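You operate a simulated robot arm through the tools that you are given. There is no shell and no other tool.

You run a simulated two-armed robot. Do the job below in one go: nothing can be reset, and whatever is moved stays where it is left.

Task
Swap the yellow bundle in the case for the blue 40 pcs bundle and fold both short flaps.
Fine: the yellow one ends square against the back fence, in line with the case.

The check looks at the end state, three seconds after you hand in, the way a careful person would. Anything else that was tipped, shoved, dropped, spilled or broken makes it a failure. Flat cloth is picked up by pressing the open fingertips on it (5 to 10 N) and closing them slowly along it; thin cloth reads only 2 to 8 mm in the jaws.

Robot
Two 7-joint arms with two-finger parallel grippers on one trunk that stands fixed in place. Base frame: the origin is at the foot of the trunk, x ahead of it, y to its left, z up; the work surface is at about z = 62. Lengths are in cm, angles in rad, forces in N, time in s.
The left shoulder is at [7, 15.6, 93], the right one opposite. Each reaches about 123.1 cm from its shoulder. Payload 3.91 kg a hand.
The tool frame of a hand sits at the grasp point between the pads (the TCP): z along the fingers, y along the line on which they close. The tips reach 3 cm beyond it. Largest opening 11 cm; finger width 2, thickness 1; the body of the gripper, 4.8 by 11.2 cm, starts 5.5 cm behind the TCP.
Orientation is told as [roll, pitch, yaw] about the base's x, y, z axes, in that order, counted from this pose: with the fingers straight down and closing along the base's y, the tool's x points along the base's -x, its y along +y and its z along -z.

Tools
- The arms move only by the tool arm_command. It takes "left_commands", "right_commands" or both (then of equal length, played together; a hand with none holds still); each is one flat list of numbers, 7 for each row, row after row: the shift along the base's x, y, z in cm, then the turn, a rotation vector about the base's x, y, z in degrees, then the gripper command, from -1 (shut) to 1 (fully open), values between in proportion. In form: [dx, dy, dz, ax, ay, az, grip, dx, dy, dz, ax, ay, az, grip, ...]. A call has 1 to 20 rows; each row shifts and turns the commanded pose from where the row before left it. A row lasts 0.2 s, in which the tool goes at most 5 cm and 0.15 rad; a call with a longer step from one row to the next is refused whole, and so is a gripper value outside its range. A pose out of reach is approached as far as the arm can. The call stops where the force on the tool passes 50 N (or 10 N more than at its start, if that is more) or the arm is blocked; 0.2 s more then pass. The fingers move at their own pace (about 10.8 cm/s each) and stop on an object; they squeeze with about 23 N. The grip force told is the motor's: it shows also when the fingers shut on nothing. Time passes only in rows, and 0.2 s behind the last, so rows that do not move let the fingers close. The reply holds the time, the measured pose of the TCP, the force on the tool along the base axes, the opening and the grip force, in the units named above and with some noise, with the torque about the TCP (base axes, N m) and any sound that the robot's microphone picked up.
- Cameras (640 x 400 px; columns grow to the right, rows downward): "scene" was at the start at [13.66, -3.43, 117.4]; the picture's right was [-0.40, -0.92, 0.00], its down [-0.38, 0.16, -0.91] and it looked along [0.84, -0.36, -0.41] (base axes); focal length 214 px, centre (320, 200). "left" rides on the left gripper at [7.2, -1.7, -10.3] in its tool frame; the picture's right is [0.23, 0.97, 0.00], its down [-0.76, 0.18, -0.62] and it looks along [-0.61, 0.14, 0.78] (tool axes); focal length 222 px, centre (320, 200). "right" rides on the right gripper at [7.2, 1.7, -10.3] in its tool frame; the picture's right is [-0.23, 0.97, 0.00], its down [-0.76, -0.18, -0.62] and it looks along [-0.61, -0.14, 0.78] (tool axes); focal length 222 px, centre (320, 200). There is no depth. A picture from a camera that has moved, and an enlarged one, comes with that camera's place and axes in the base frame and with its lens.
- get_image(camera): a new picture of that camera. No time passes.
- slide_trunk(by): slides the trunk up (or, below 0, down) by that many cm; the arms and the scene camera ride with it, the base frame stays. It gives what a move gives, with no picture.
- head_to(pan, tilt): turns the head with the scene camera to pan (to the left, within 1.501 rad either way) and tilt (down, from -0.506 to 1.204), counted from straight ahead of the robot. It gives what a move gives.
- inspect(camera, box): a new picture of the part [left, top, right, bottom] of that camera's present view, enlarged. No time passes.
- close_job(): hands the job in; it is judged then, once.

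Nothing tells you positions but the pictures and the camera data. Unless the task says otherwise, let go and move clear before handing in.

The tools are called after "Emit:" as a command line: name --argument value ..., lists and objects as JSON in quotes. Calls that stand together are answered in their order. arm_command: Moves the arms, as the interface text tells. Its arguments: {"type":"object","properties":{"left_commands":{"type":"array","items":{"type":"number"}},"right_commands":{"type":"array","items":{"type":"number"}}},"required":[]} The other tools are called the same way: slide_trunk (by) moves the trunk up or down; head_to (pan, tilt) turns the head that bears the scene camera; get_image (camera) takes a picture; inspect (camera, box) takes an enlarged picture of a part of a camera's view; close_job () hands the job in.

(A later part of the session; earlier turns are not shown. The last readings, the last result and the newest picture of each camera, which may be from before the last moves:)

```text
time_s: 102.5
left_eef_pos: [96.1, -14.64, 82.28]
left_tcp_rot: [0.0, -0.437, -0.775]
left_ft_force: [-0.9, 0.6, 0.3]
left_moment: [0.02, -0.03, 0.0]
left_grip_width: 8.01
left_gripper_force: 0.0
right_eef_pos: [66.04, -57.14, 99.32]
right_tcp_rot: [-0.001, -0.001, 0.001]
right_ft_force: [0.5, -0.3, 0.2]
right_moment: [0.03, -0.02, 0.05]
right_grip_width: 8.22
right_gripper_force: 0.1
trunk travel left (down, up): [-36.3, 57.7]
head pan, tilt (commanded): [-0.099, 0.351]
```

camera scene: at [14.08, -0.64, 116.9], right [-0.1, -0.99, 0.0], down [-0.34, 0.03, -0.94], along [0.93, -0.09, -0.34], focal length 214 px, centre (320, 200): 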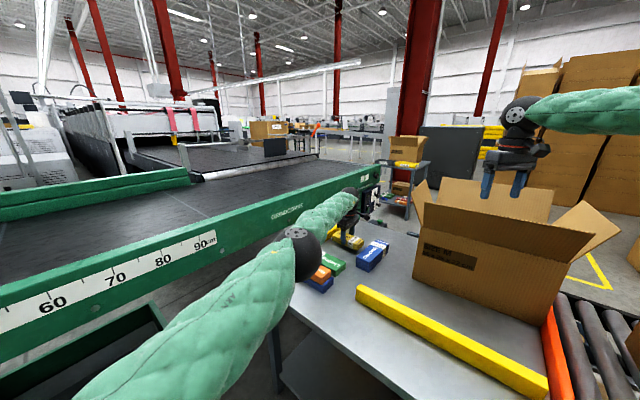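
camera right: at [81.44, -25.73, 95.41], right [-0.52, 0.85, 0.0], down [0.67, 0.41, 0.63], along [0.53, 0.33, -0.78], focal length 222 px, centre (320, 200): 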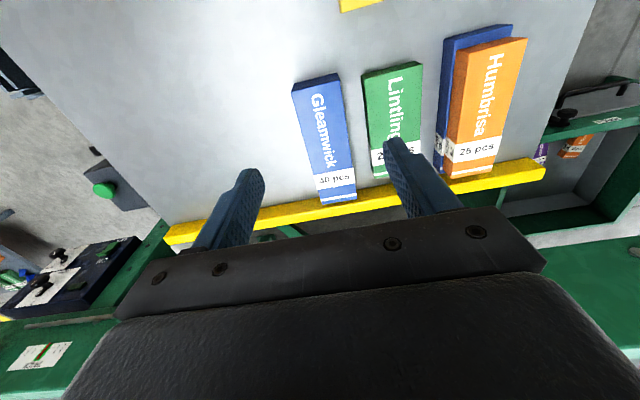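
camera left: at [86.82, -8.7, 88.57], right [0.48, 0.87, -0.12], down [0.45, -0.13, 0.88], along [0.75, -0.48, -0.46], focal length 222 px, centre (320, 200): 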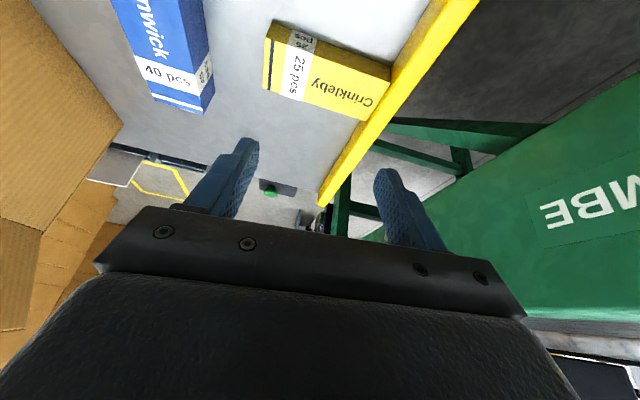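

The orientation is right. I'll lower the fork to table level just beside the bundle.

Emit:
arm_command --left_commands '[-0.25, 0.25, -2.5, 0, 0, 0, 0.45, -0.25, 0.25, -2.5, 0, 0, 0, 0.45, 0, 0, -2.5, 0, 0, 0, 0.45, 0, 0, -2.5, 0, 0, 0, 0.45, 0, 0, -2.5, 0, 0, 0, 0.45, 0, 0, -2, 0, 0, 0, 0.45, 0, 0, -1.2, 0, 0, 0, 0.45, 0, 0, 0, 0, 0, 0, 0.45]'

Emit:
get_image --camera "left"

Emit:
inspect --camera "scene" --box '[290, 160, 430, 290]'

```text
time_s: 104.3
left_eef_pos: [95.77, -13.97, 66.31]
left_tcp_rot: [0.0, -0.437, -0.775]
left_ft_force: [-0.3, -0.1, 0.3]
left_moment: [0.01, 0.03, 0.03]
left_grip_width: 7.98
left_gripper_force: 0.1
right_eef_pos: [66.02, -57.13, 99.43]
right_tcp_rot: [0.001, -0.001, -0.001]
right_ft_force: [-0.1, -0.2, 0.1]
right_moment: [0.0, -0.02, 0.0]
right_grip_width: 8.25
right_gripper_force: 0.1
trunk travel left (down, up): [-36.3, 57.7]
head pan, tilt (commanded): [-0.099, 0.351]
```

```text
taken
camera left: at [86.57, -7.62, 72.63], right [0.53, 0.84, -0.1], down [0.43, -0.17, 0.89], along [0.73, -0.51, -0.45], focal length 222 px, centre (320, 200)
```

left: 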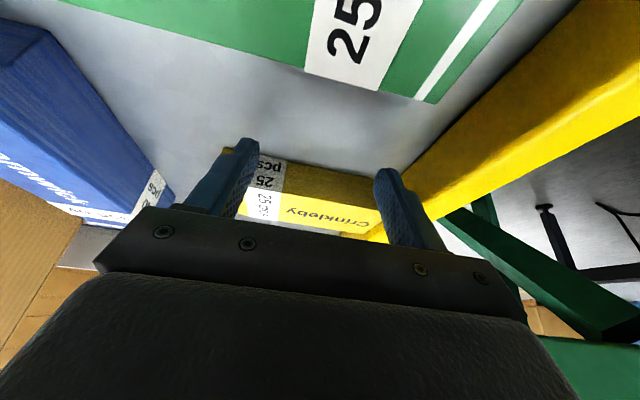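

```text
3.08 times, centred on (360, 225) of scene
camera zoom: at [14.09, -0.65, 116.89], right [-0.1, -0.99, 0.0], down [-0.34, 0.03, -0.94], along [0.93, -0.09, -0.34], focal length 660 px, centre (197, 123)
```

zoom: 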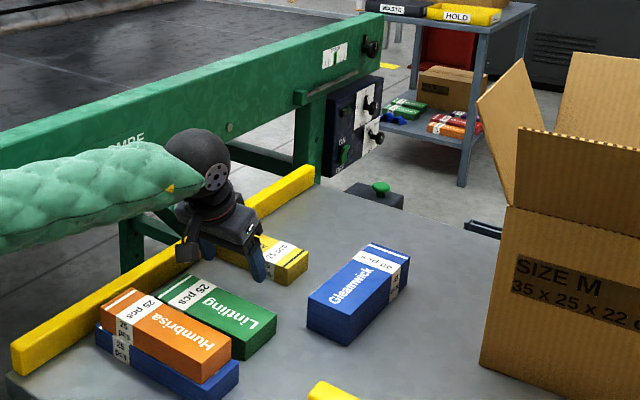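

Clear of everything. I'll drop the last half centimetre and push along the fence slowly, first 5 cm.

Emit:
arm_command --left_commands '[0, 0, -0.3, 0, 0, 0, 0.45, 0, 0, -0.25, 0, 0, 0, 0.45, 0.36, -0.35, 0, 0, 0, 0, 0.45, 0.36, -0.35, 0, 0, 0, 0, 0.45, 0.36, -0.35, 0, 0, 0, 0, 0.45, 0.36, -0.35, 0, 0, 0, 0, 0.45, 0.36, -0.35, 0, 0, 0, 0, 0.45, 0.36, -0.35, 0, 0, 0, 0, 0.45, 0.36, -0.35, 0, 0, 0, 0, 0.45, 0.36, -0.35, 0, 0, 0, 0, 0.45, 0.36, -0.35, 0, 0, 0, 0, 0.45, 0.36, -0.35, 0, 0, 0, 0, 0.45, 0, 0, 0, 0, 0, 0, 0.45]'

Emit:
get_image --camera "left"

Emit:
inspect --camera "scene" --box '[310, 170, 430, 280]'

```text
time_s: 107.1
left_eef_pos: [99.34, -17.63, 65.99]
left_tcp_rot: [0.002, -0.435, -0.775]
left_ft_force: [0.1, -0.5, 0.6]
left_moment: [0.01, 0.0, -0.01]
left_grip_width: 7.98
left_gripper_force: 0.1
right_eef_pos: [66.15, -57.19, 99.34]
right_tcp_rot: [0.0, -0.001, 0.0]
right_ft_force: [0.6, 0.6, 0.1]
right_moment: [-0.02, 0.01, 0.0]
right_grip_width: 8.24
right_gripper_force: 0.1
trunk travel left (down, up): [-36.3, 57.7]
head pan, tilt (commanded): [-0.099, 0.351]
```

```text
taken
camera left: at [90.17, -11.2, 72.29], right [0.53, 0.84, -0.1], down [0.43, -0.17, 0.89], along [0.73, -0.51, -0.45], focal length 222 px, centre (320, 200)
```

left: 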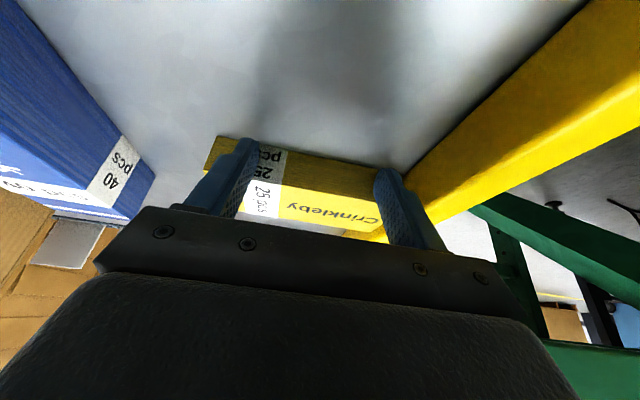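

```text
3.64 times, centred on (370, 225) of scene
camera zoom: at [14.1, -0.64, 116.89], right [-0.1, -0.99, 0.0], down [-0.34, 0.03, -0.94], along [0.93, -0.09, -0.34], focal length 780 px, centre (138, 109)
```

zoom: 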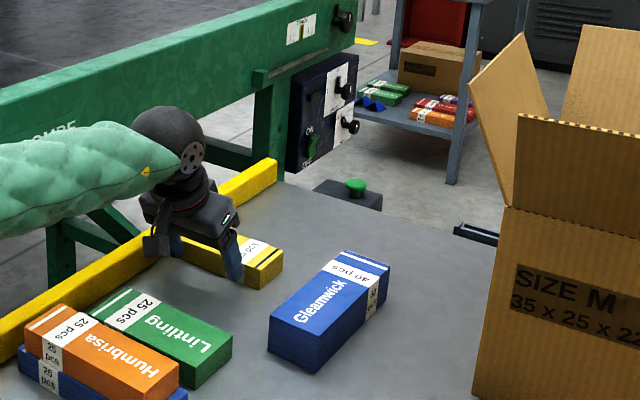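

It slides nicely and stays square. I'll continue to the line of the case.

Emit:
arm_command --left_commands '[0.36, -0.35, 0, 0, 0, 0, 0.45, 0.36, -0.35, 0, 0, 0, 0, 0.45, 0.36, -0.35, 0, 0, 0, 0, 0.45, 0.36, -0.35, 0, 0, 0, 0, 0.45, 0.36, -0.35, 0, 0, 0, 0, 0.45, 0.36, -0.35, 0, 0, 0, 0, 0.45, 0.36, -0.35, 0, 0, 0, 0, 0.45, 0.36, -0.35, 0, 0, 0, 0, 0.45, 0.36, -0.35, 0, 0, 0, 0, 0.45, 0.36, -0.35, 0, 0, 0, 0, 0.45, 0.36, -0.35, 0, 0, 0, 0, 0.45, 0.36, -0.35, 0, 0, 0, 0, 0.45, 0, 0, 0, 0, 0, 0, 0.45]'

Emit:
get_image --camera "left"

Emit:
inspect --camera "scene" --box '[310, 170, 430, 280]'

```text
time_s: 109.9
left_eef_pos: [100.91, -19.24, 66.14]
left_tcp_rot: [0.002, -0.437, -0.773]
left_ft_force: [-0.5, -0.5, 0.0]
left_moment: [-0.02, 0.0, 0.01]
left_grip_width: 7.98
left_gripper_force: 0.1
left hand out of reach, approached as far as the arm can: row 5, 6, 7, 8, 9, 10, 11
right_eef_pos: [66.06, -57.22, 99.26]
right_tcp_rot: [0.0, 0.0, 0.001]
right_ft_force: [-0.3, 0.4, 1.1]
right_moment: [0.02, -0.04, -0.01]
right_grip_width: 8.26
right_gripper_force: 0.0
trunk travel left (down, up): [-36.3, 57.7]
head pan, tilt (commanded): [-0.099, 0.351]
```

```text
taken
camera left: at [91.8, -12.85, 72.35], right [0.53, 0.84, -0.09], down [0.43, -0.17, 0.89], along [0.73, -0.51, -0.45], focal length 222 px, centre (320, 200)
```

left: 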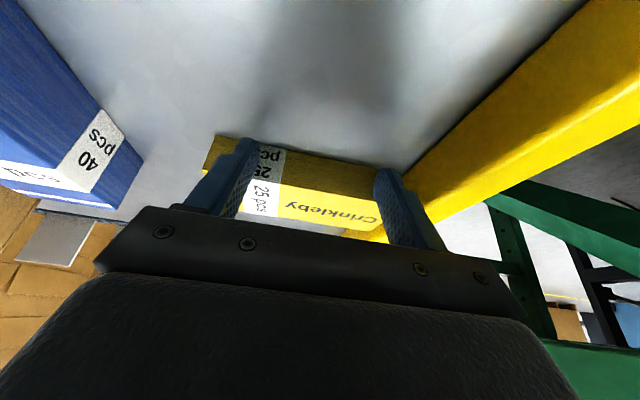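

```text
3.64 times, centred on (370, 225) of scene
camera zoom: at [14.13, -0.64, 116.88], right [-0.1, -0.99, 0.0], down [-0.34, 0.03, -0.94], along [0.93, -0.09, -0.34], focal length 780 px, centre (138, 109)
```

zoom: 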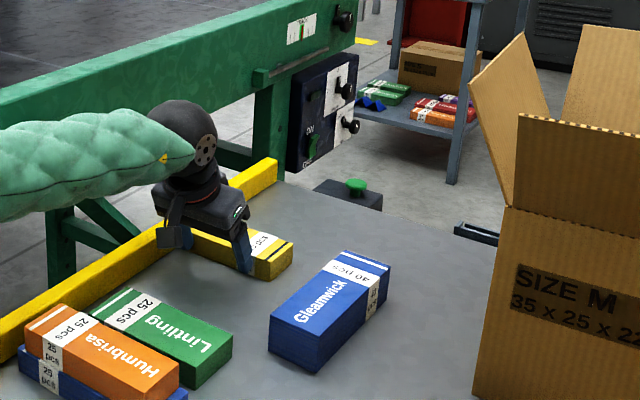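

It stopped again although the fork is tilted. I'll look at the left arm's posture to understand the limit.

Emit:
get_image --camera "scene"

Emit:
head_to --pan 0.2 --tilt 0.6

Emit:
get_image --camera "scene"

```text
taken
camera scene: at [14.13, -0.64, 116.88], right [-0.1, -0.99, 0.0], down [-0.34, 0.03, -0.94], along [0.93, -0.09, -0.34], focal length 214 px, centre (320, 200)
```

scene: 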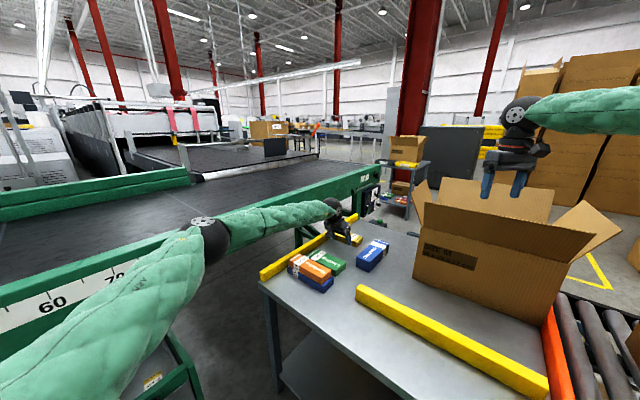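

```text
time_s: 110.7
left_eef_pos: [100.93, -19.28, 66.05]
left_tcp_rot: [0.002, -0.437, -0.774]
left_ft_force: [0.7, 0.3, 0.1]
left_moment: [-0.01, -0.02, 0.03]
left_grip_width: 8.01
left_gripper_force: 0.1
right_eef_pos: [66.17, -57.2, 99.33]
right_tcp_rot: [0.002, 0.001, 0.0]
right_ft_force: [-0.8, -0.7, -0.3]
right_moment: [0.02, -0.01, 0.01]
right_grip_width: 8.24
right_gripper_force: 0.1
trunk travel left (down, up): [-36.3, 57.7]
head pan, tilt (commanded): [0.201, 0.6]
```

```text
taken
camera scene: at [13.51, 2.03, 114.62], right [0.2, -0.98, 0.0], down [-0.55, -0.11, -0.83], along [0.81, 0.16, -0.56], focal length 214 px, centre (320, 200)
```

scene: 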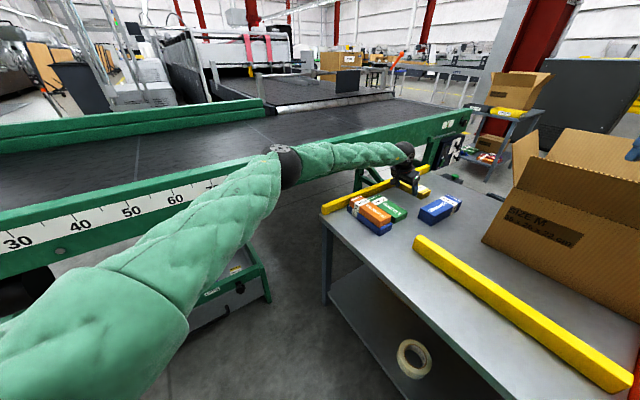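

The wrist roll is near its end stop in this orientation, since the elbow is still bent. I'll back off, rise, and turn the hand half a turn so the fork works from the other side of the roll range.

Emit:
arm_command --left_commands '[-0.7, 0.7, 0, 0, 0, 0, 0.45, -0.7, 0.7, 1, 0, 0, 0, 0.45, -0.5, 0.5, 3, 0, 0, 0, 0.45, 0, 0, 3, 4.38, 4.46, 0, 0.45, 0, 0, 3, 4.38, 4.46, 0, 0.45, 0, 0, 3, 4.38, 4.46, 0, 0.45, 0, 0, 2, 4.38, 4.46, 0, 0.45, 0, 0, 0, 0, 0, 7.5, 0.45, 0, 0, 0, 0, 0, 7.5, 0.45, 0, 0, 0, 0, 0, 7.5, 0.45, 0, 0, 0, 0, 0, 7.5, 0.45, 0, 0, 0, 0, 0, 7.5, 0.45, 0, 0, 0, 0, 0, 7.5, 0.45, 0, 0, 0, 0, 0, 7.5, 0.45, 0, 0, 0, 0, 0, 7.5, 0.45, 0, 0, 0, 0, 0, 7.5, 0.45, 0, 0, 0, 0, 0, 7.5, 0.45, 0, 0, 0, 0, 0, 7.5, 0.45, 0, 0, 0, 0, 0, 7.5, 0.45]'

Emit:
arm_command --left_commands '[0, 0, 0, 0, 0, 7.5, 0.45, 0, 0, 0, 0, 0, 7.5, 0.45, 0, 0, 0, 0, 0, 7.5, 0.45, 0, 0, 0, 0, 0, 7.5, 0.45, 0, 0, 0, 0, 0, 7.5, 0.45, 0, 0, 0, 0, 0, 7.5, 0.45, 0, 0, 0, 0, 0, 7.5, 0.45, 0, 0, 0, 0, 0, 7.5, 0.45, 0, 0, 0, 0, 0, 7.5, 0.45, 0, 0, 0, 0, 0, 7.5, 0.45, 0, 0, 0, 0, 0, 7.5, 0.45, 0, 0, 0, 0, 0, 7.5, 0.45]'

Emit:
get_image --camera "left"

Emit:
get_image --camera "scene"

```text
time_s: 114.7
left_eef_pos: [99.02, -17.4, 73.79]
left_tcp_rot: [0.001, -0.292, 0.798]
left_ft_force: [0.7, 0.1, -0.5]
left_moment: [-0.01, 0.02, 0.01]
left_grip_width: 7.97
left_gripper_force: 0.0
left hand out of reach, approached as far as the arm can: row 5, 6, 7
right_eef_pos: [66.01, -57.21, 99.32]
right_tcp_rot: [0.0, 0.002, 0.0]
right_ft_force: [0.2, 0.0, 0.2]
right_moment: [0.0, 0.0, -0.04]
right_grip_width: 8.26
right_gripper_force: 0.0
trunk travel left (down, up): [-36.3, 57.7]
head pan, tilt (commanded): [0.201, 0.6]
```

```text
time_s: 117.3
left_eef_pos: [97.11, -16.56, 74.54]
left_tcp_rot: [0.001, -0.291, 2.24]
left_ft_force: [0.0, -0.9, -0.7]
left_moment: [0.03, -0.01, -0.03]
left_grip_width: 7.99
left_gripper_force: 0.0
left hand out of reach, approached as far as the arm can: row 7, 8, 9, 10, 11, 12
right_eef_pos: [66.03, -57.2, 99.31]
right_tcp_rot: [-0.001, -0.001, 0.0]
right_ft_force: [0.3, 0.8, -0.9]
right_moment: [0.01, 0.0, -0.02]
right_grip_width: 8.25
right_gripper_force: 0.2
trunk travel left (down, up): [-36.3, 57.7]
head pan, tilt (commanded): [0.201, 0.6]
```

```text
taken
camera left: at [104.63, -23.29, 82.36], right [-0.63, -0.77, -0.06], down [-0.48, 0.32, 0.82], along [-0.61, 0.54, -0.57], focal length 222 px, centre (320, 200)
```

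left: 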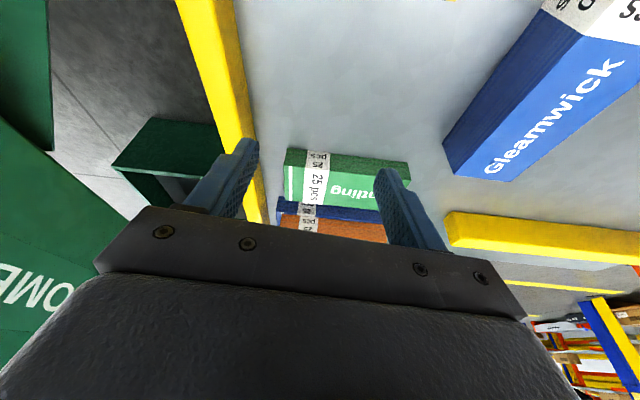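

```text
taken
camera scene: at [13.46, 2.0, 114.62], right [0.2, -0.98, 0.0], down [-0.55, -0.11, -0.82], along [0.81, 0.16, -0.57], focal length 214 px, centre (320, 200)
```

scene: 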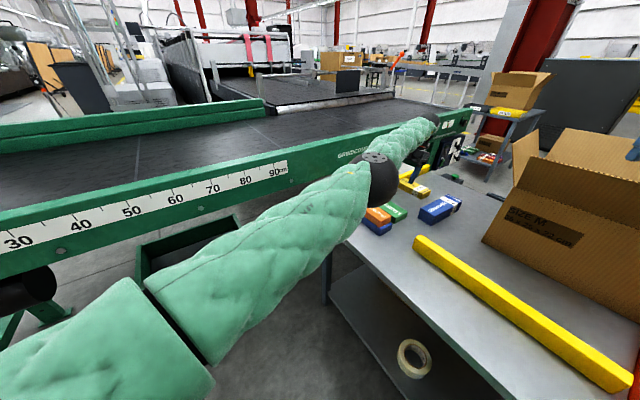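

The un-tilt was clipped, so the fingers now lean the wrong way. I'll tilt them forward again in this new roll orientation.

Emit:
arm_command --left_commands '[-0.3, 0.3, 0.5, -4.18, -4.25, 0, 0.45, 0, 0, 0.5, -4.18, -4.25, 0, 0.45, 0, 0, 0, -4.18, -4.25, 0, 0.45, 0, 0, 0, -4.18, -4.25, 0, 0.45, 0, 0, 0, -4.18, -4.25, 0, 0.45, 0, 0, 0, -4.18, -4.25, 0, 0.45, 0, 0, 0, -4.18, -4.25, 0, 0.45, 0, 0, 0, 0, 0, 7, 0.45, 0, 0, 0, 0, 0, 0, 0.45]'

Emit:
get_image --camera "left"

Emit:
get_image --camera "scene"

```text
time_s: 119.3
left_eef_pos: [107.24, -23.02, 75.21]
left_tcp_rot: [-0.082, 0.375, 2.328]
left_ft_force: [0.1, 0.6, 0.0]
left_moment: [0.01, 0.0, -0.01]
left_grip_width: 7.99
left_gripper_force: 0.1
left hand out of reach, approached as far as the arm can: row 1, 2, 3, 4, 5, 6, 7
right_eef_pos: [66.19, -57.15, 99.29]
right_tcp_rot: [0.0, -0.001, -0.001]
right_ft_force: [-0.1, 0.1, -0.1]
right_moment: [0.01, 0.0, 0.02]
right_grip_width: 8.25
right_gripper_force: 0.2
trunk travel left (down, up): [-36.3, 57.7]
head pan, tilt (commanded): [0.201, 0.6]
```

```text
taken
camera left: at [109.88, -24.46, 87.54], right [-0.54, -0.84, 0.01], down [-0.81, 0.52, 0.28], along [-0.24, 0.15, -0.96], focal length 222 px, centre (320, 200)
```

left: 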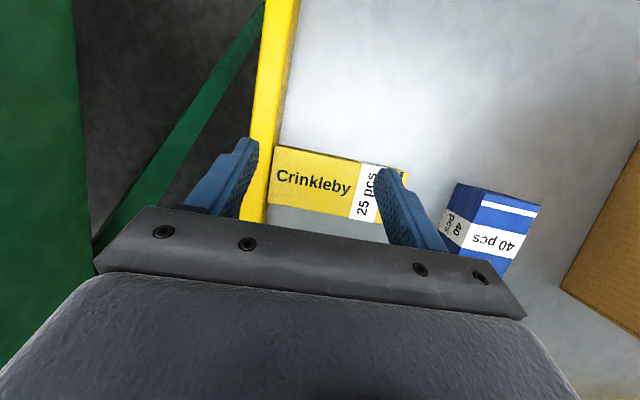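

```text
taken
camera scene: at [13.51, 2.04, 114.61], right [0.2, -0.98, 0.0], down [-0.55, -0.11, -0.82], along [0.81, 0.16, -0.57], focal length 214 px, centre (320, 200)
```

scene: 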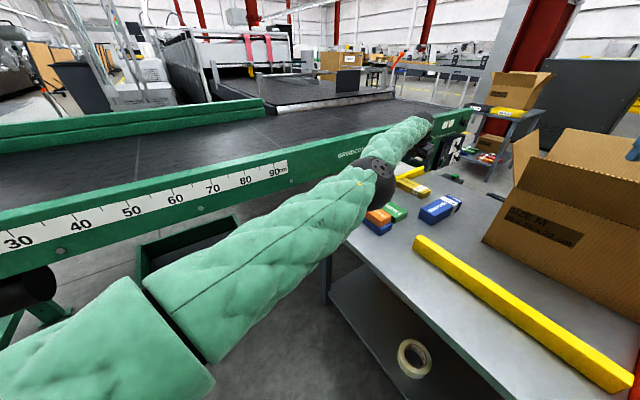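

The arm now reaches well beyond the final spot with this orientation. I'll move back in the air to get behind the bundle and trim the tilt.

Emit:
arm_command --left_commands '[-2, 1.96, 0, 0, 0, 0, 0.45, -2, 1.96, 0, 0, 0, 0, 0.45, -2, 1.96, 0, 0, 0, 0, 0.45, -2, 1.96, 0, 0, 0, 0, 0.45, 0, 0, 0, 0, 0, 0, 0.45]'

```text
time_s: 120.5
left_eef_pos: [99.3, -15.19, 75.07]
left_tcp_rot: [-0.085, 0.379, 2.351]
left_ft_force: [-0.4, -0.2, 0.3]
left_moment: [0.01, 0.02, -0.04]
left_grip_width: 7.98
left_gripper_force: 0.1
right_eef_pos: [66.07, -57.27, 99.37]
right_tcp_rot: [0.0, 0.0, -0.001]
right_ft_force: [-0.3, 0.1, 0.8]
right_moment: [0.03, 0.01, -0.01]
right_grip_width: 8.24
right_gripper_force: 0.0
trunk travel left (down, up): [-36.3, 57.7]
head pan, tilt (commanded): [0.201, 0.6]
```

Emit:
arm_command --left_commands '[-0.65, -0.65, 0, -3.21, 3.15, -1, 0.45, -0.6, -0.6, 0, -2.3, -2.35, 0, 0.45, 0, 0, 0, 0, 0, 0, 0.45]'

Emit:
get_image --camera "left"

```text
time_s: 121.3
left_eef_pos: [97.98, -16.25, 75.13]
left_tcp_rot: [0.002, 0.437, 2.368]
left_ft_force: [-0.8, 0.1, 0.4]
left_moment: [-0.01, 0.01, 0.01]
left_grip_width: 7.99
left_gripper_force: 0.0
right_eef_pos: [66.06, -57.3, 99.26]
right_tcp_rot: [0.0, 0.001, 0.0]
right_ft_force: [0.4, 0.0, 0.9]
right_moment: [0.01, -0.03, -0.01]
right_grip_width: 8.29
right_gripper_force: 0.1
trunk travel left (down, up): [-36.3, 57.7]
head pan, tilt (commanded): [0.201, 0.6]
```

```text
taken
camera left: at [100.62, -16.52, 87.51], right [-0.53, -0.84, 0.1], down [-0.81, 0.54, 0.24], along [-0.26, 0.05, -0.97], focal length 222 px, centre (320, 200)
```

left: 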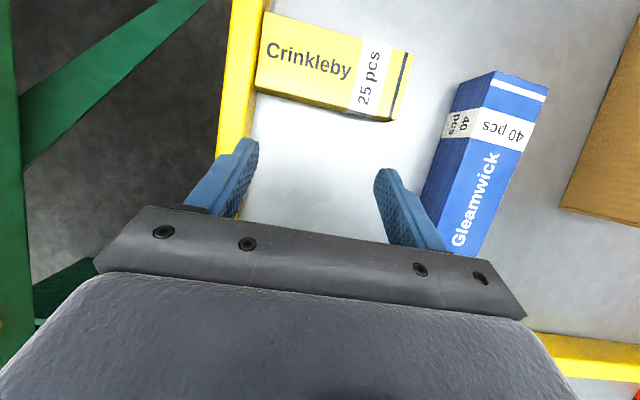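

The fork is squarely behind the bundle now. I'll go down and push the remaining distance in two stages.

Emit:
arm_command --left_commands '[0, 0, -2.5, 0, 0, 0, 0.45, 0, 0, -2.5, 0, 0, 0, 0.45, 0, 0, -2.2, 0, 0, 0, 0.45, 0, 0, -1.5, 0, 0, 0, 0.45, 0, 0, -0.6, 0, 0, 0, 0.45, 0.71, -0.7, 0, 0, 0, 0, 0.45, 0.71, -0.7, 0, 0, 0, 0, 0.45, 0.71, -0.7, 0, 0, 0, 0, 0.45, 0.36, -0.35, 0, 0, 0, 0, 0.45, 0.36, -0.35, 0, 0, 0, 0, 0.45, 0.36, -0.35, 0, 0, 0, 0, 0.45, 0.36, -0.35, 0, 0, 0, 0, 0.45, 0.36, -0.35, 0, 0, 0, 0, 0.45, 0.36, -0.35, 0, 0, 0, 0, 0.45, 0, 0, 0, 0, 0, 0, 0.45]'

Emit:
get_image --camera "left"

Emit:
get_image --camera "scene"

```text
time_s: 124.5
left_eef_pos: [102.3, -20.34, 65.91]
left_tcp_rot: [0.0, 0.437, 2.366]
left_ft_force: [0.2, -0.4, 0.3]
left_moment: [0.0, 0.0, 0.01]
left_grip_width: 7.98
left_gripper_force: 0.2
right_eef_pos: [66.04, -57.28, 99.33]
right_tcp_rot: [0.0, -0.001, 0.0]
right_ft_force: [0.1, -0.6, -0.6]
right_moment: [-0.01, -0.01, 0.0]
right_grip_width: 8.28
right_gripper_force: 0.0
trunk travel left (down, up): [-36.3, 57.7]
head pan, tilt (commanded): [0.201, 0.6]
```

```text
taken
camera left: at [105.01, -20.69, 78.34], right [-0.53, -0.84, 0.1], down [-0.81, 0.54, 0.24], along [-0.26, 0.05, -0.97], focal length 222 px, centre (320, 200)
```

left: 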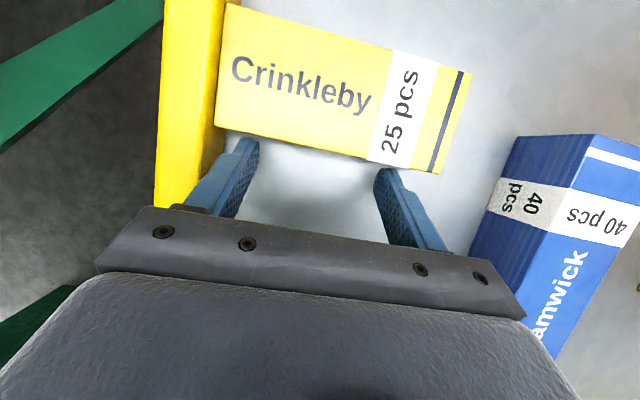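

```text
taken
camera scene: at [13.5, 2.04, 114.61], right [0.2, -0.98, 0.0], down [-0.55, -0.11, -0.82], along [0.81, 0.16, -0.57], focal length 214 px, centre (320, 200)
```

scene: 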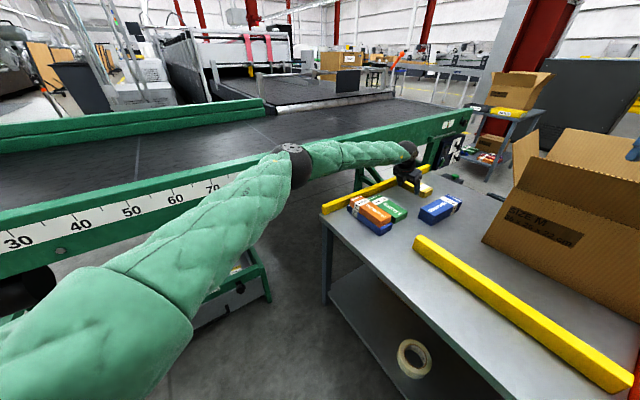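

The view shows both prongs on the bundle and its end on the fence. I'll push the last 4 cm.

Emit:
arm_command --left_commands '[0.36, -0.35, 0, 0, 0, 0, 0.45, 0.36, -0.35, 0, 0, 0, 0, 0.45, 0.36, -0.35, 0, 0, 0, 0, 0.45, 0.36, -0.35, 0, 0, 0, 0, 0.45, 0.36, -0.35, 0, 0, 0, 0, 0.45, 0.36, -0.35, 0, 0, 0, 0, 0.45, 0.36, -0.35, 0, 0, 0, 0, 0.45, 0.36, -0.35, 0, 0, 0, 0, 0.45, 0, 0, 0, 0, 0, 0, 0.45]'

Emit:
get_image --camera "left"

Emit:
inspect --camera "left" --box '[150, 0, 310, 160]'

```text
time_s: 126.5
left_eef_pos: [105.16, -23.07, 66.03]
left_tcp_rot: [-0.001, 0.437, 2.365]
left_ft_force: [1.1, -0.2, -0.3]
left_moment: [0.01, -0.01, -0.04]
left_grip_width: 7.99
left_gripper_force: 0.0
right_eef_pos: [66.05, -57.2, 99.36]
right_tcp_rot: [0.003, 0.0, 0.001]
right_ft_force: [-0.4, -0.1, -0.3]
right_moment: [0.01, 0.0, 0.01]
right_grip_width: 8.23
right_gripper_force: 0.1
trunk travel left (down, up): [-36.3, 57.7]
head pan, tilt (commanded): [0.201, 0.6]
```

```text
taken
camera left: at [107.79, -23.51, 78.42], right [-0.53, -0.84, 0.1], down [-0.81, 0.54, 0.24], along [-0.26, 0.05, -0.97], focal length 222 px, centre (320, 200)
```

left: 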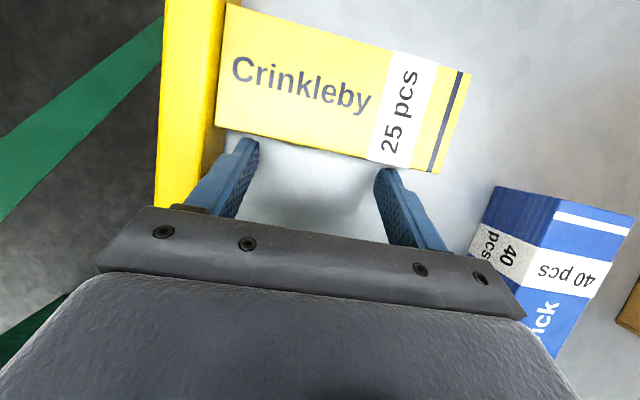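

```text
2.50 times, centred on (230, 80) of left
camera zoom: at [107.79, -23.51, 78.42], right [-0.53, -0.84, 0.1], down [-0.81, 0.54, 0.24], along [-0.26, 0.05, -0.97], focal length 555 px, centre (545, 500)
```

zoom: 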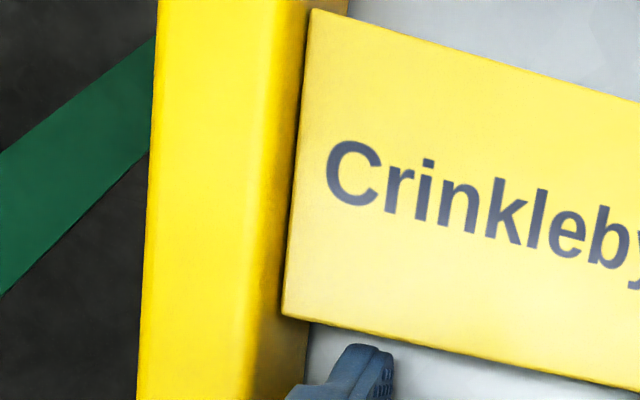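

It is now in line, but the picture shows a gap of about 0.5 cm to the fence. I'll close the fingers, move to the inner end of the bundle and nudge it the rest of the way.

Emit:
arm_command --left_commands '[-0.7, 0.7, 0, 0, 0, 0, 0.45, 0, 0, 2.5, 0, 0, 0, 0, 0, 0, 3, 0, 0, 0, -1, 0, 0, 3, 0, 0, 0, -1, -0.85, -2.58, 0, 0, 0, 0, -1, -0.85, -2.58, 0, 0, 0, 0, -1, -0.85, -2.58, 0, 0, 0, 0, -1, -0.85, -2.58, 0, 0, 0, 0, -1, 0, 0, 0, 0, 0, 0, -1]'

Emit:
get_image --camera "left"

Emit:
head_to --pan -0.3 --tilt 0.45

Emit:
inspect --camera "scene" --box '[220, 140, 420, 280]'

```text
time_s: 128.5
left_eef_pos: [101.25, -32.76, 74.39]
left_tcp_rot: [0.001, 0.437, 2.367]
left_ft_force: [0.0, -0.1, -0.6]
left_moment: [0.0, 0.03, 0.0]
left_grip_width: 0.0
left_gripper_force: 23.7
right_eef_pos: [66.0, -57.18, 99.36]
right_tcp_rot: [0.001, -0.002, 0.002]
right_ft_force: [0.1, -0.2, 0.0]
right_moment: [-0.03, -0.04, -0.01]
right_grip_width: 8.25
right_gripper_force: 0.1
trunk travel left (down, up): [-36.3, 57.7]
head pan, tilt (commanded): [0.201, 0.6]
```

```text
taken
camera left: at [103.95, -33.24, 86.85], right [-0.53, -0.84, 0.1], down [-0.81, 0.54, 0.24], along [-0.26, 0.05, -0.97], focal length 222 px, centre (320, 200)
```

left: 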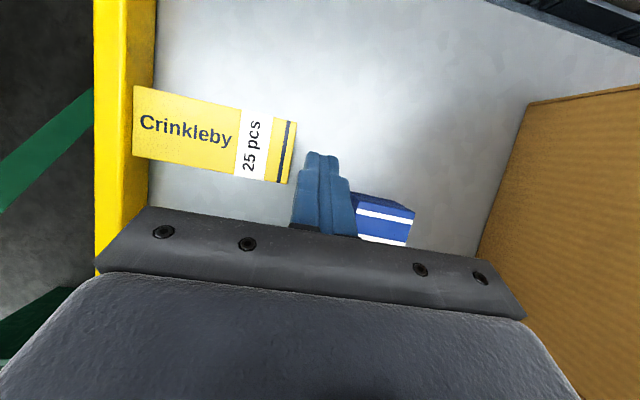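

```text
time_s: 129.4
left_eef_pos: [101.33, -32.89, 74.45]
left_tcp_rot: [-0.001, 0.437, 2.366]
left_ft_force: [-0.1, -0.1, 0.3]
left_moment: [0.03, -0.02, 0.0]
left_grip_width: 0.04
left_gripper_force: 23.0
right_eef_pos: [66.11, -57.22, 99.45]
right_tcp_rot: [0.0, 0.0, 0.002]
right_ft_force: [-0.1, 0.1, 0.3]
right_moment: [0.0, 0.0, -0.02]
right_grip_width: 8.24
right_gripper_force: 0.1
trunk travel left (down, up): [-36.3, 57.7]
head pan, tilt (commanded): [-0.3, 0.45]
```

```text
2.86 times, centred on (320, 210) of scene
camera zoom: at [13.62, -2.45, 115.96], right [-0.3, -0.96, 0.0], down [-0.42, 0.13, -0.9], along [0.86, -0.27, -0.44], focal length 613 px, centre (320, 171)
```

zoom: 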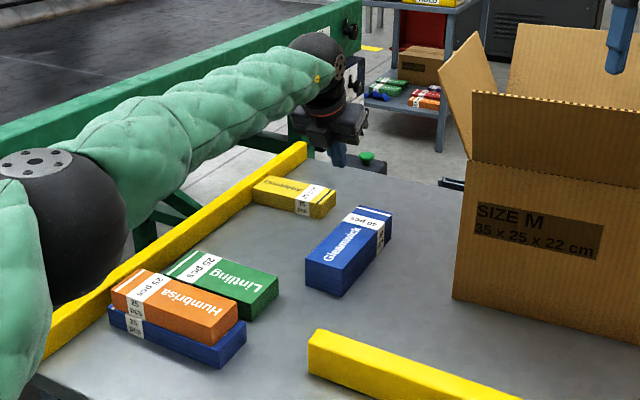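

Emit:
arm_command --left_commands '[0, 0, -2.5, 0, 0, 0, -1, 0, 0, -2.5, 0, 0, 0, -1, 0, 0, -2, 0, 0, 0, -1, 0, 0, -1.2, 0, 0, 0, -1, 0, 0, -0.4, 0, 0, 0, -1, 0.21, 0.21, 0, 0, 0, 0, -1, 0.21, 0.21, 0, 0, 0, 0, -1, 0.14, 0.14, 0, 0, 0, 0, -1, 0, 0, 0, 0, 0, 0, -1]'

Emit:
get_image --camera "left"

```text
time_s: 131.4
left_eef_pos: [101.77, -32.19, 65.75]
left_tcp_rot: [0.001, 0.437, 2.367]
left_ft_force: [-0.1, -0.1, -1.2]
left_moment: [-0.01, 0.01, -0.01]
left_grip_width: 0.01
left_gripper_force: 22.6
right_eef_pos: [66.13, -57.31, 99.26]
right_tcp_rot: [-0.001, -0.001, 0.0]
right_ft_force: [0.0, 0.1, -0.1]
right_moment: [0.0, 0.0, -0.03]
right_grip_width: 8.26
right_gripper_force: 0.1
trunk travel left (down, up): [-36.3, 57.7]
head pan, tilt (commanded): [-0.3, 0.45]
```

```text
taken
camera left: at [104.4, -32.55, 78.27], right [-0.53, -0.84, 0.1], down [-0.81, 0.54, 0.24], along [-0.26, 0.05, -0.97], focal length 222 px, centre (320, 200)
```

left: 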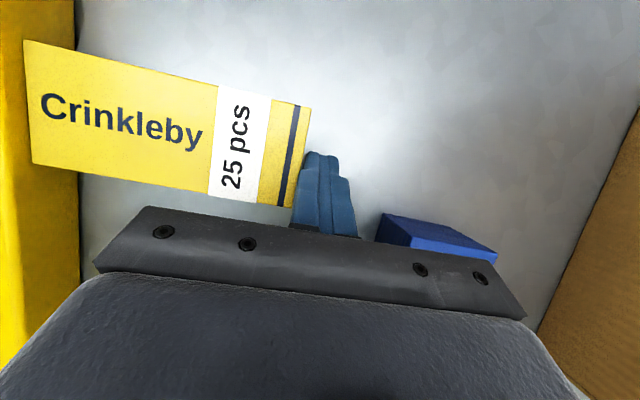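

The fingers are on the end of the bundle. I'll push toward the fence in small steps until it seats.

Emit:
arm_command --left_commands '[0.14, 0.14, 0, 0, 0, 0, -1, 0.14, 0.14, 0, 0, 0, 0, -1, 0.14, 0.14, 0, 0, 0, 0, -1, 0, 0, 0, 0, 0, 0, -1]'

Emit:
arm_command --left_commands '[0.11, 0.11, 0, 0, 0, 0, -1, 0.11, 0.11, 0, 0, 0, 0, -1, 0, 0, 0, 0, 0, 0, -1]'

Emit:
get_image --camera "left"

```text
time_s: 132.4
left_eef_pos: [101.99, -31.8, 65.83]
left_tcp_rot: [0.0, 0.437, 2.366]
left_ft_force: [-5.3, -2.2, -1.0]
left_moment: [-0.05, 0.16, -0.01]
left_grip_width: 0.01
left_gripper_force: 22.8
right_eef_pos: [66.11, -57.31, 99.21]
right_tcp_rot: [0.0, -0.001, -0.001]
right_ft_force: [1.1, -0.1, -0.5]
right_moment: [0.01, 0.0, 0.01]
right_grip_width: 8.25
right_gripper_force: 0.1
trunk travel left (down, up): [-36.3, 57.7]
head pan, tilt (commanded): [-0.3, 0.45]
```

```text
time_s: 133.2
left_eef_pos: [102.1, -31.86, 65.96]
left_tcp_rot: [0.0, 0.436, 2.364]
left_ft_force: [-22.7, -13.7, -0.5]
left_moment: [-0.22, 0.41, -0.13]
left_grip_width: 0.0
left_gripper_force: 23.3
right_eef_pos: [65.88, -57.27, 99.41]
right_tcp_rot: [0.0, -0.001, -0.001]
right_ft_force: [-0.2, 0.2, 0.1]
right_moment: [-0.03, 0.04, -0.02]
right_grip_width: 8.26
right_gripper_force: 0.1
trunk travel left (down, up): [-36.3, 57.7]
head pan, tilt (commanded): [-0.3, 0.45]
```

```text
taken
camera left: at [104.74, -32.28, 78.31], right [-0.54, -0.84, 0.1], down [-0.8, 0.54, 0.24], along [-0.26, 0.05, -0.97], focal length 222 px, centre (320, 200)
```

left: 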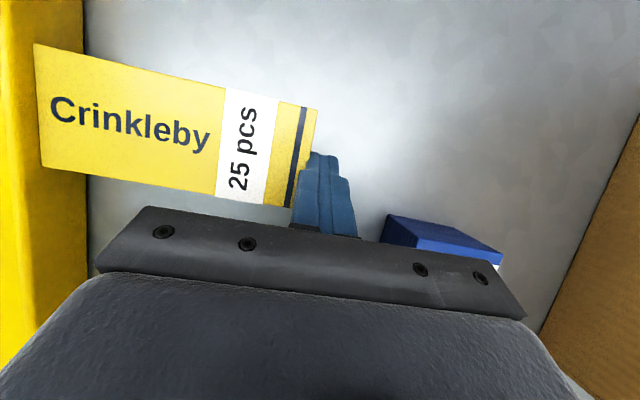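

It is seated (about 26 N against the fence). I'll back off, rise and verify squareness.

Emit:
arm_command --left_commands '[-0.2, -0.2, 0, 0, 0, 0, -1, -0.5, -0.5, 0, 0, 0, 0, -1, 0, 0, 2, 0, 0, 0, -1, 0, 0, 3, 0, 0, 0, -1, 0, 0, 3, 0, 0, 0, -1, -0.7, 0.7, 2, 0, 0, 0, -1, -0.7, 0.7, 2, 0, 0, 0, -1, 0, 0, 0, 0, 0, 0, -1]'

Emit:
get_image --camera "left"

Emit:
inspect --camera "left" --box '[90, 40, 310, 200]'

```text
time_s: 135.0
left_eef_pos: [100.36, -31.18, 77.66]
left_tcp_rot: [0.0, 0.437, 2.367]
left_ft_force: [-0.4, 0.2, -0.5]
left_moment: [0.01, 0.0, 0.0]
left_grip_width: 0.03
left_gripper_force: 23.3
right_eef_pos: [66.17, -57.16, 99.3]
right_tcp_rot: [0.0, 0.0, 0.001]
right_ft_force: [0.3, -0.2, 0.7]
right_moment: [0.01, -0.02, -0.02]
right_grip_width: 8.23
right_gripper_force: 0.0
trunk travel left (down, up): [-36.3, 57.7]
head pan, tilt (commanded): [-0.3, 0.45]
```

```text
taken
camera left: at [102.94, -31.51, 90.04], right [-0.53, -0.84, 0.1], down [-0.81, 0.54, 0.24], along [-0.26, 0.05, -0.97], focal length 222 px, centre (320, 200)
```

left: 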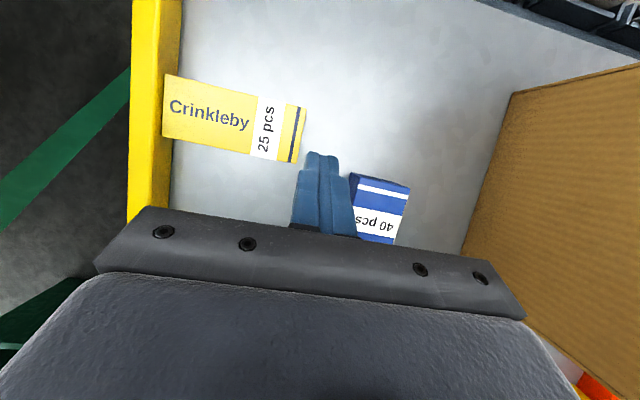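

```text
2.50 times, centred on (200, 120) of left
camera zoom: at [102.94, -31.51, 90.04], right [-0.53, -0.84, 0.1], down [-0.81, 0.54, 0.24], along [-0.26, 0.05, -0.97], focal length 555 px, centre (620, 400)
```

zoom: 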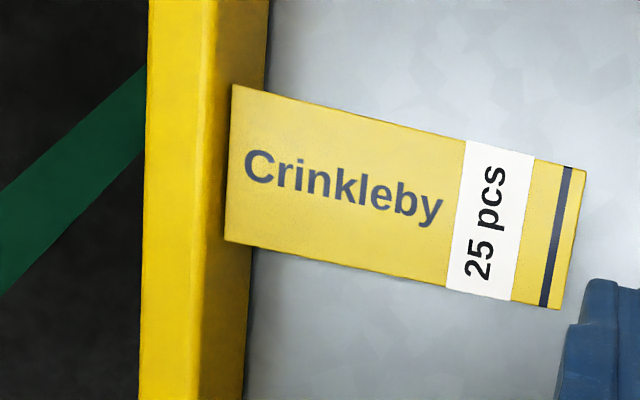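

Yellow sits flush and square: both end corners measure the same distance from the fence, and it is centred on the case line. Now I'll straighten the left hand over the blue bundle to re-park it for the right arm.

Emit:
arm_command --left_commands '[-2.4, 0, 0.8, 0, 0, 0, -0.5, -2.4, 0, 0.8, 4.38, 4.46, 0, 0, -2.4, 0, 0.8, 4.38, 4.46, 0, 0.45, -2.4, 0, 0.8, 4.38, 4.46, 0, 0.45, -2.4, 0, 0, 4.38, 4.46, 0, 0.45, 0, 0, 0, 0, 0, 0, 0.45]'

Emit:
get_image --camera "left"

Emit:
get_image --camera "scene"

```text
time_s: 136.4
left_eef_pos: [88.17, -31.09, 81.08]
left_tcp_rot: [0.0, 0.0, 2.366]
left_ft_force: [-0.5, 0.1, 0.4]
left_moment: [0.02, 0.03, -0.01]
left_grip_width: 7.97
left_gripper_force: 0.0
right_eef_pos: [66.02, -57.17, 99.27]
right_tcp_rot: [0.001, -0.002, 0.001]
right_ft_force: [-0.8, -0.1, 0.4]
right_moment: [0.01, -0.01, -0.02]
right_grip_width: 8.24
right_gripper_force: 0.1
trunk travel left (down, up): [-36.3, 57.7]
head pan, tilt (commanded): [-0.3, 0.45]
```

```text
taken
camera left: at [94.47, -35.04, 91.48], right [-0.52, -0.85, 0.0], down [-0.67, 0.41, 0.62], along [-0.53, 0.32, -0.78], focal length 222 px, centre (320, 200)
```

left: 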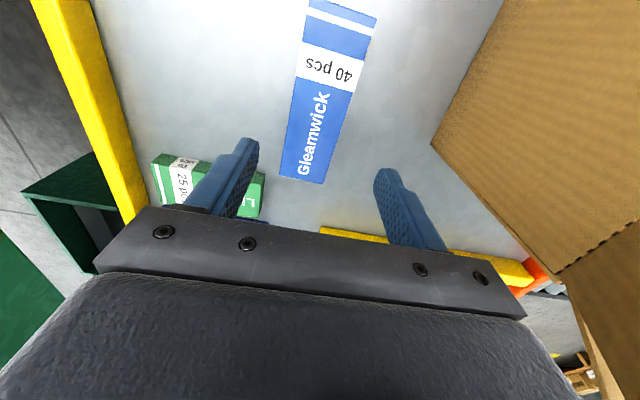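

```text
taken
camera scene: at [13.62, -2.44, 115.97], right [-0.3, -0.95, 0.0], down [-0.42, 0.13, -0.9], along [0.86, -0.27, -0.44], focal length 214 px, centre (320, 200)
```

scene: 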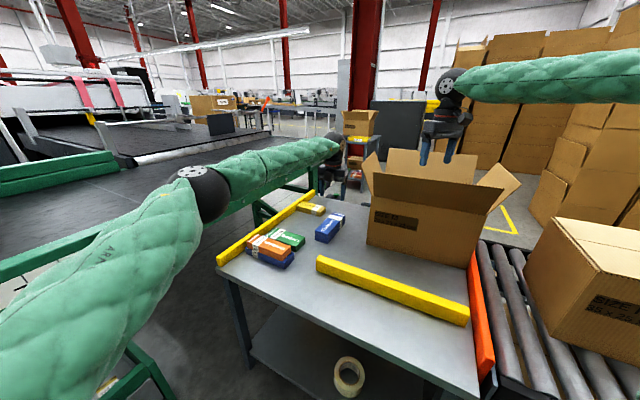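

Emit:
inspect --camera "left" --box '[240, 0, 420, 200]'

```text
2.00 times, centred on (330, 100) of left
camera zoom: at [94.47, -35.04, 91.48], right [-0.52, -0.85, 0.0], down [-0.67, 0.41, 0.62], along [-0.53, 0.32, -0.78], focal length 444 px, centre (300, 400)
```

zoom: 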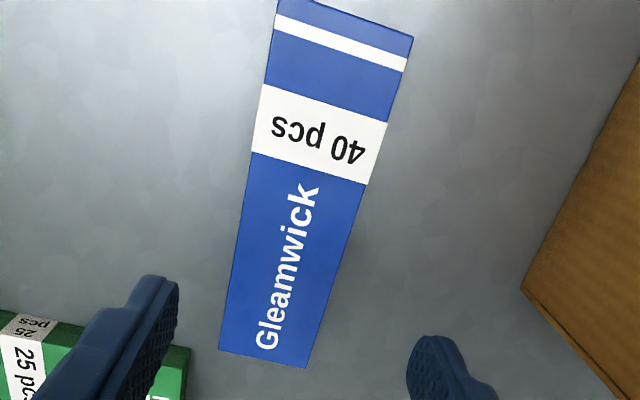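

Emit:
arm_command --left_commands '[-0.22, 0.22, -3, 0, 0, -0.6, 0.45, -0.22, 0.21, -3, 0, 0, -0.65, 0.45, 0, 0, -3, 0, 0, 0, 0.45, 0, 0, -3, 0, 0, 0, 0.45, 0, 0, -2, 0, 0, 0, 0.45, 0, 0, -1.4, 0, 0, 0, 0.45, 0, 0, 0, 0, 0, 0, 0.45, 0, 0, 0, 0, 0, 0, 0.25, 0, 0, 0, 0, 0, 0, 0.15, 0, 0, 0, 0, 0, 0, 0.08, 0, 0, 0, 0, 0, 0, 0, 0, 0, 0, 0, 0, 0, -0.5, 0, 0, 0, 0, 0, 0, -1, 0, 0, 0, 0, 0, 0, -1]'

Emit:
arm_command --left_commands '[0, 0, 0.6, 0, 0, 0, -1, 0, 0, 1.5, 0, 0, 0, -1, 0, 0, 2, 0, 0, 0, -1, 0, 0, 2, 0, 0, 0, -1, 0, 0, 0, 0, 0, 0, -1]'

Emit:
get_image --camera "left"

```text
time_s: 139.4
left_eef_pos: [87.55, -30.56, 65.75]
left_tcp_rot: [0.0, 0.0, 2.344]
left_ft_force: [0.7, 0.9, 0.1]
left_moment: [0.0, -0.05, 0.03]
left_grip_width: 5.97
left_gripper_force: 22.7
right_eef_pos: [66.08, -57.26, 99.3]
right_tcp_rot: [0.0, -0.002, -0.001]
right_ft_force: [-0.7, 0.0, 0.4]
right_moment: [0.0, -0.01, 0.01]
right_grip_width: 8.29
right_gripper_force: 0.0
trunk travel left (down, up): [-36.3, 57.7]
head pan, tilt (commanded): [-0.3, 0.45]
```

```text
time_s: 140.6
left_eef_pos: [87.84, -30.6, 71.54]
left_tcp_rot: [-0.001, -0.001, 2.343]
left_ft_force: [0.2, 0.2, -2.4]
left_moment: [-0.01, 0.0, -0.01]
left_grip_width: 5.96
left_gripper_force: 23.2
right_eef_pos: [66.09, -57.24, 99.26]
right_tcp_rot: [0.0, 0.0, -0.001]
right_ft_force: [0.1, 0.2, 0.0]
right_moment: [-0.01, -0.01, -0.01]
right_grip_width: 8.23
right_gripper_force: 0.1
trunk travel left (down, up): [-36.3, 57.7]
head pan, tilt (commanded): [-0.3, 0.45]
```

```text
taken
camera left: at [93.98, -34.63, 81.95], right [-0.54, -0.84, 0.0], down [-0.66, 0.42, 0.62], along [-0.53, 0.34, -0.78], focal length 222 px, centre (320, 200)
```

left: 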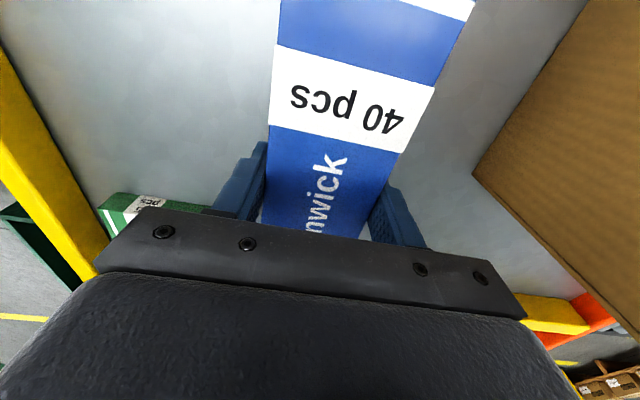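

Emit:
arm_command --left_commands '[-2.02, 2.08, 0.5, 0, 0, 0, -1, -2.02, 2.08, 0, 0, 0, 0, -1, -2.02, 2.08, 0, 0, 0, 0, -1, -2.02, 2.08, 0, 0, 0, 0, -1, 0, 0, 0, 0, 0, 0, -1]'

Emit:
get_image --camera "left"

Emit:
inspect --camera "scene" --box '[220, 140, 420, 300]'

```text
time_s: 141.8
left_eef_pos: [79.68, -22.09, 72.24]
left_tcp_rot: [0.0, -0.001, 2.343]
left_ft_force: [1.0, 0.0, -3.0]
left_moment: [-0.01, 0.02, 0.0]
left_grip_width: 5.95
left_gripper_force: 22.8
right_eef_pos: [66.11, -57.39, 99.35]
right_tcp_rot: [-0.001, 0.0, -0.001]
right_ft_force: [0.1, -0.4, 0.4]
right_moment: [-0.01, -0.06, -0.01]
right_grip_width: 8.27
right_gripper_force: 0.0
trunk travel left (down, up): [-36.3, 57.7]
head pan, tilt (commanded): [-0.3, 0.45]
```

```text
taken
camera left: at [85.87, -26.09, 82.57], right [-0.54, -0.84, 0.0], down [-0.66, 0.42, 0.62], along [-0.53, 0.34, -0.78], focal length 222 px, centre (320, 200)
```

left: 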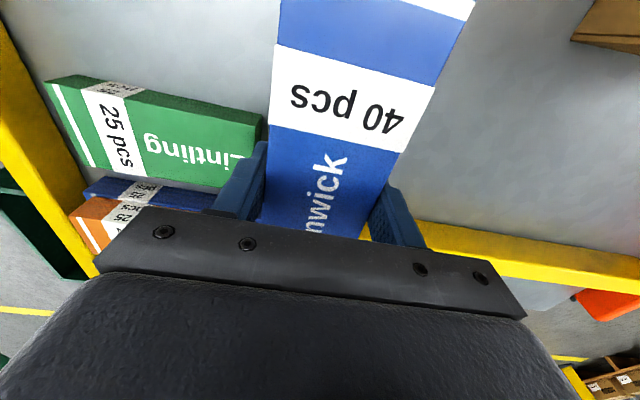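

```text
2.50 times, centred on (320, 220) of scene
camera zoom: at [13.63, -2.48, 115.96], right [-0.3, -0.95, 0.0], down [-0.42, 0.13, -0.9], along [0.86, -0.27, -0.44], focal length 536 px, centre (320, 150)
```

zoom: 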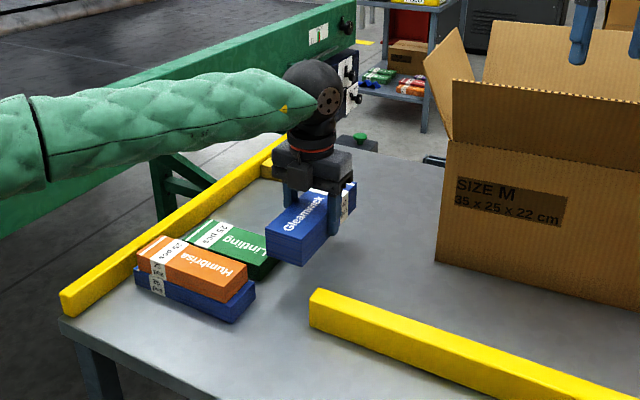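

Too close to the green bundle for opening the fingers here. I'll put blue where yellow was parked, lying the same way, since the right arm worked well there.

Emit:
arm_command --left_commands '[0, 0, 2.5, 0, 0, 0, -1, 0, 0, 2.5, 0, 0, 0, -1, -0.64, -0.43, 0, 0, 0, -7.5, -1, -0.64, -0.43, 0, 0, 0, -7.5, -1, -0.64, -0.43, 0, 0, 0, -7.5, -1, -0.64, -0.43, 0, 0, 0, -7.5, -1, -0.64, -0.43, 0, 0, 0, -7.5, -1, -0.64, -0.43, 0, 0, 0, -7.5, -1, -0.64, -0.43, 0, 0, 0, -7.5, -1, -0.64, -0.43, 0, 0, 0, -7.5, -1, -0.64, -0.43, 0, 0, 0, -7.5, -1, -0.64, -0.43, 0, 0, 0, -7.5, -1, -0.64, -0.43, 0, 0, 0, -7.5, -1, -0.64, -0.43, 0, 0, 0, -7.5, -1, 0, 0, 0, 0, 0, 0, -1]'

Emit:
get_image --camera "left"

Emit:
inspect --camera "scene" --box '[220, 140, 420, 300]'

```text
time_s: 145.0
left_eef_pos: [72.05, -27.36, 77.37]
left_tcp_rot: [0.0, -0.001, 0.772]
left_ft_force: [0.0, 0.6, -1.5]
left_moment: [-0.01, -0.04, 0.03]
left_grip_width: 5.97
left_gripper_force: 23.1
right_eef_pos: [66.06, -57.25, 99.3]
right_tcp_rot: [0.001, 0.001, 0.0]
right_ft_force: [0.7, 0.4, -0.6]
right_moment: [0.02, -0.01, -0.01]
right_grip_width: 8.24
right_gripper_force: 0.0
trunk travel left (down, up): [-36.3, 57.7]
head pan, tilt (commanded): [-0.3, 0.45]
```

```text
taken
camera left: at [67.9, -33.63, 87.83], right [-0.84, 0.54, 0.0], down [0.42, 0.66, 0.62], along [0.34, 0.52, -0.78], focal length 222 px, centre (320, 200)
```

left: 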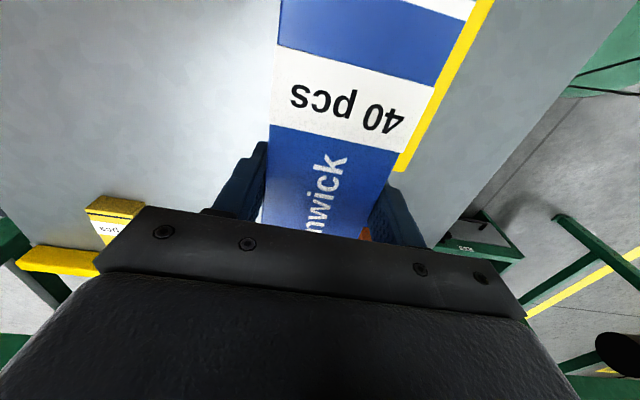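

```text
2.50 times, centred on (320, 220) of scene
camera zoom: at [13.63, -2.45, 115.96], right [-0.3, -0.95, 0.0], down [-0.42, 0.13, -0.9], along [0.86, -0.27, -0.44], focal length 536 px, centre (320, 150)
```

zoom: 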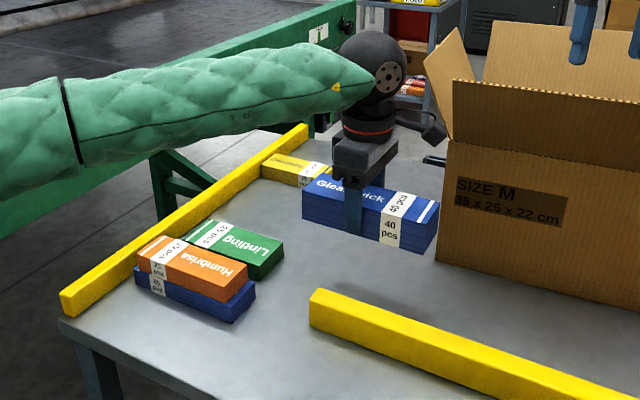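

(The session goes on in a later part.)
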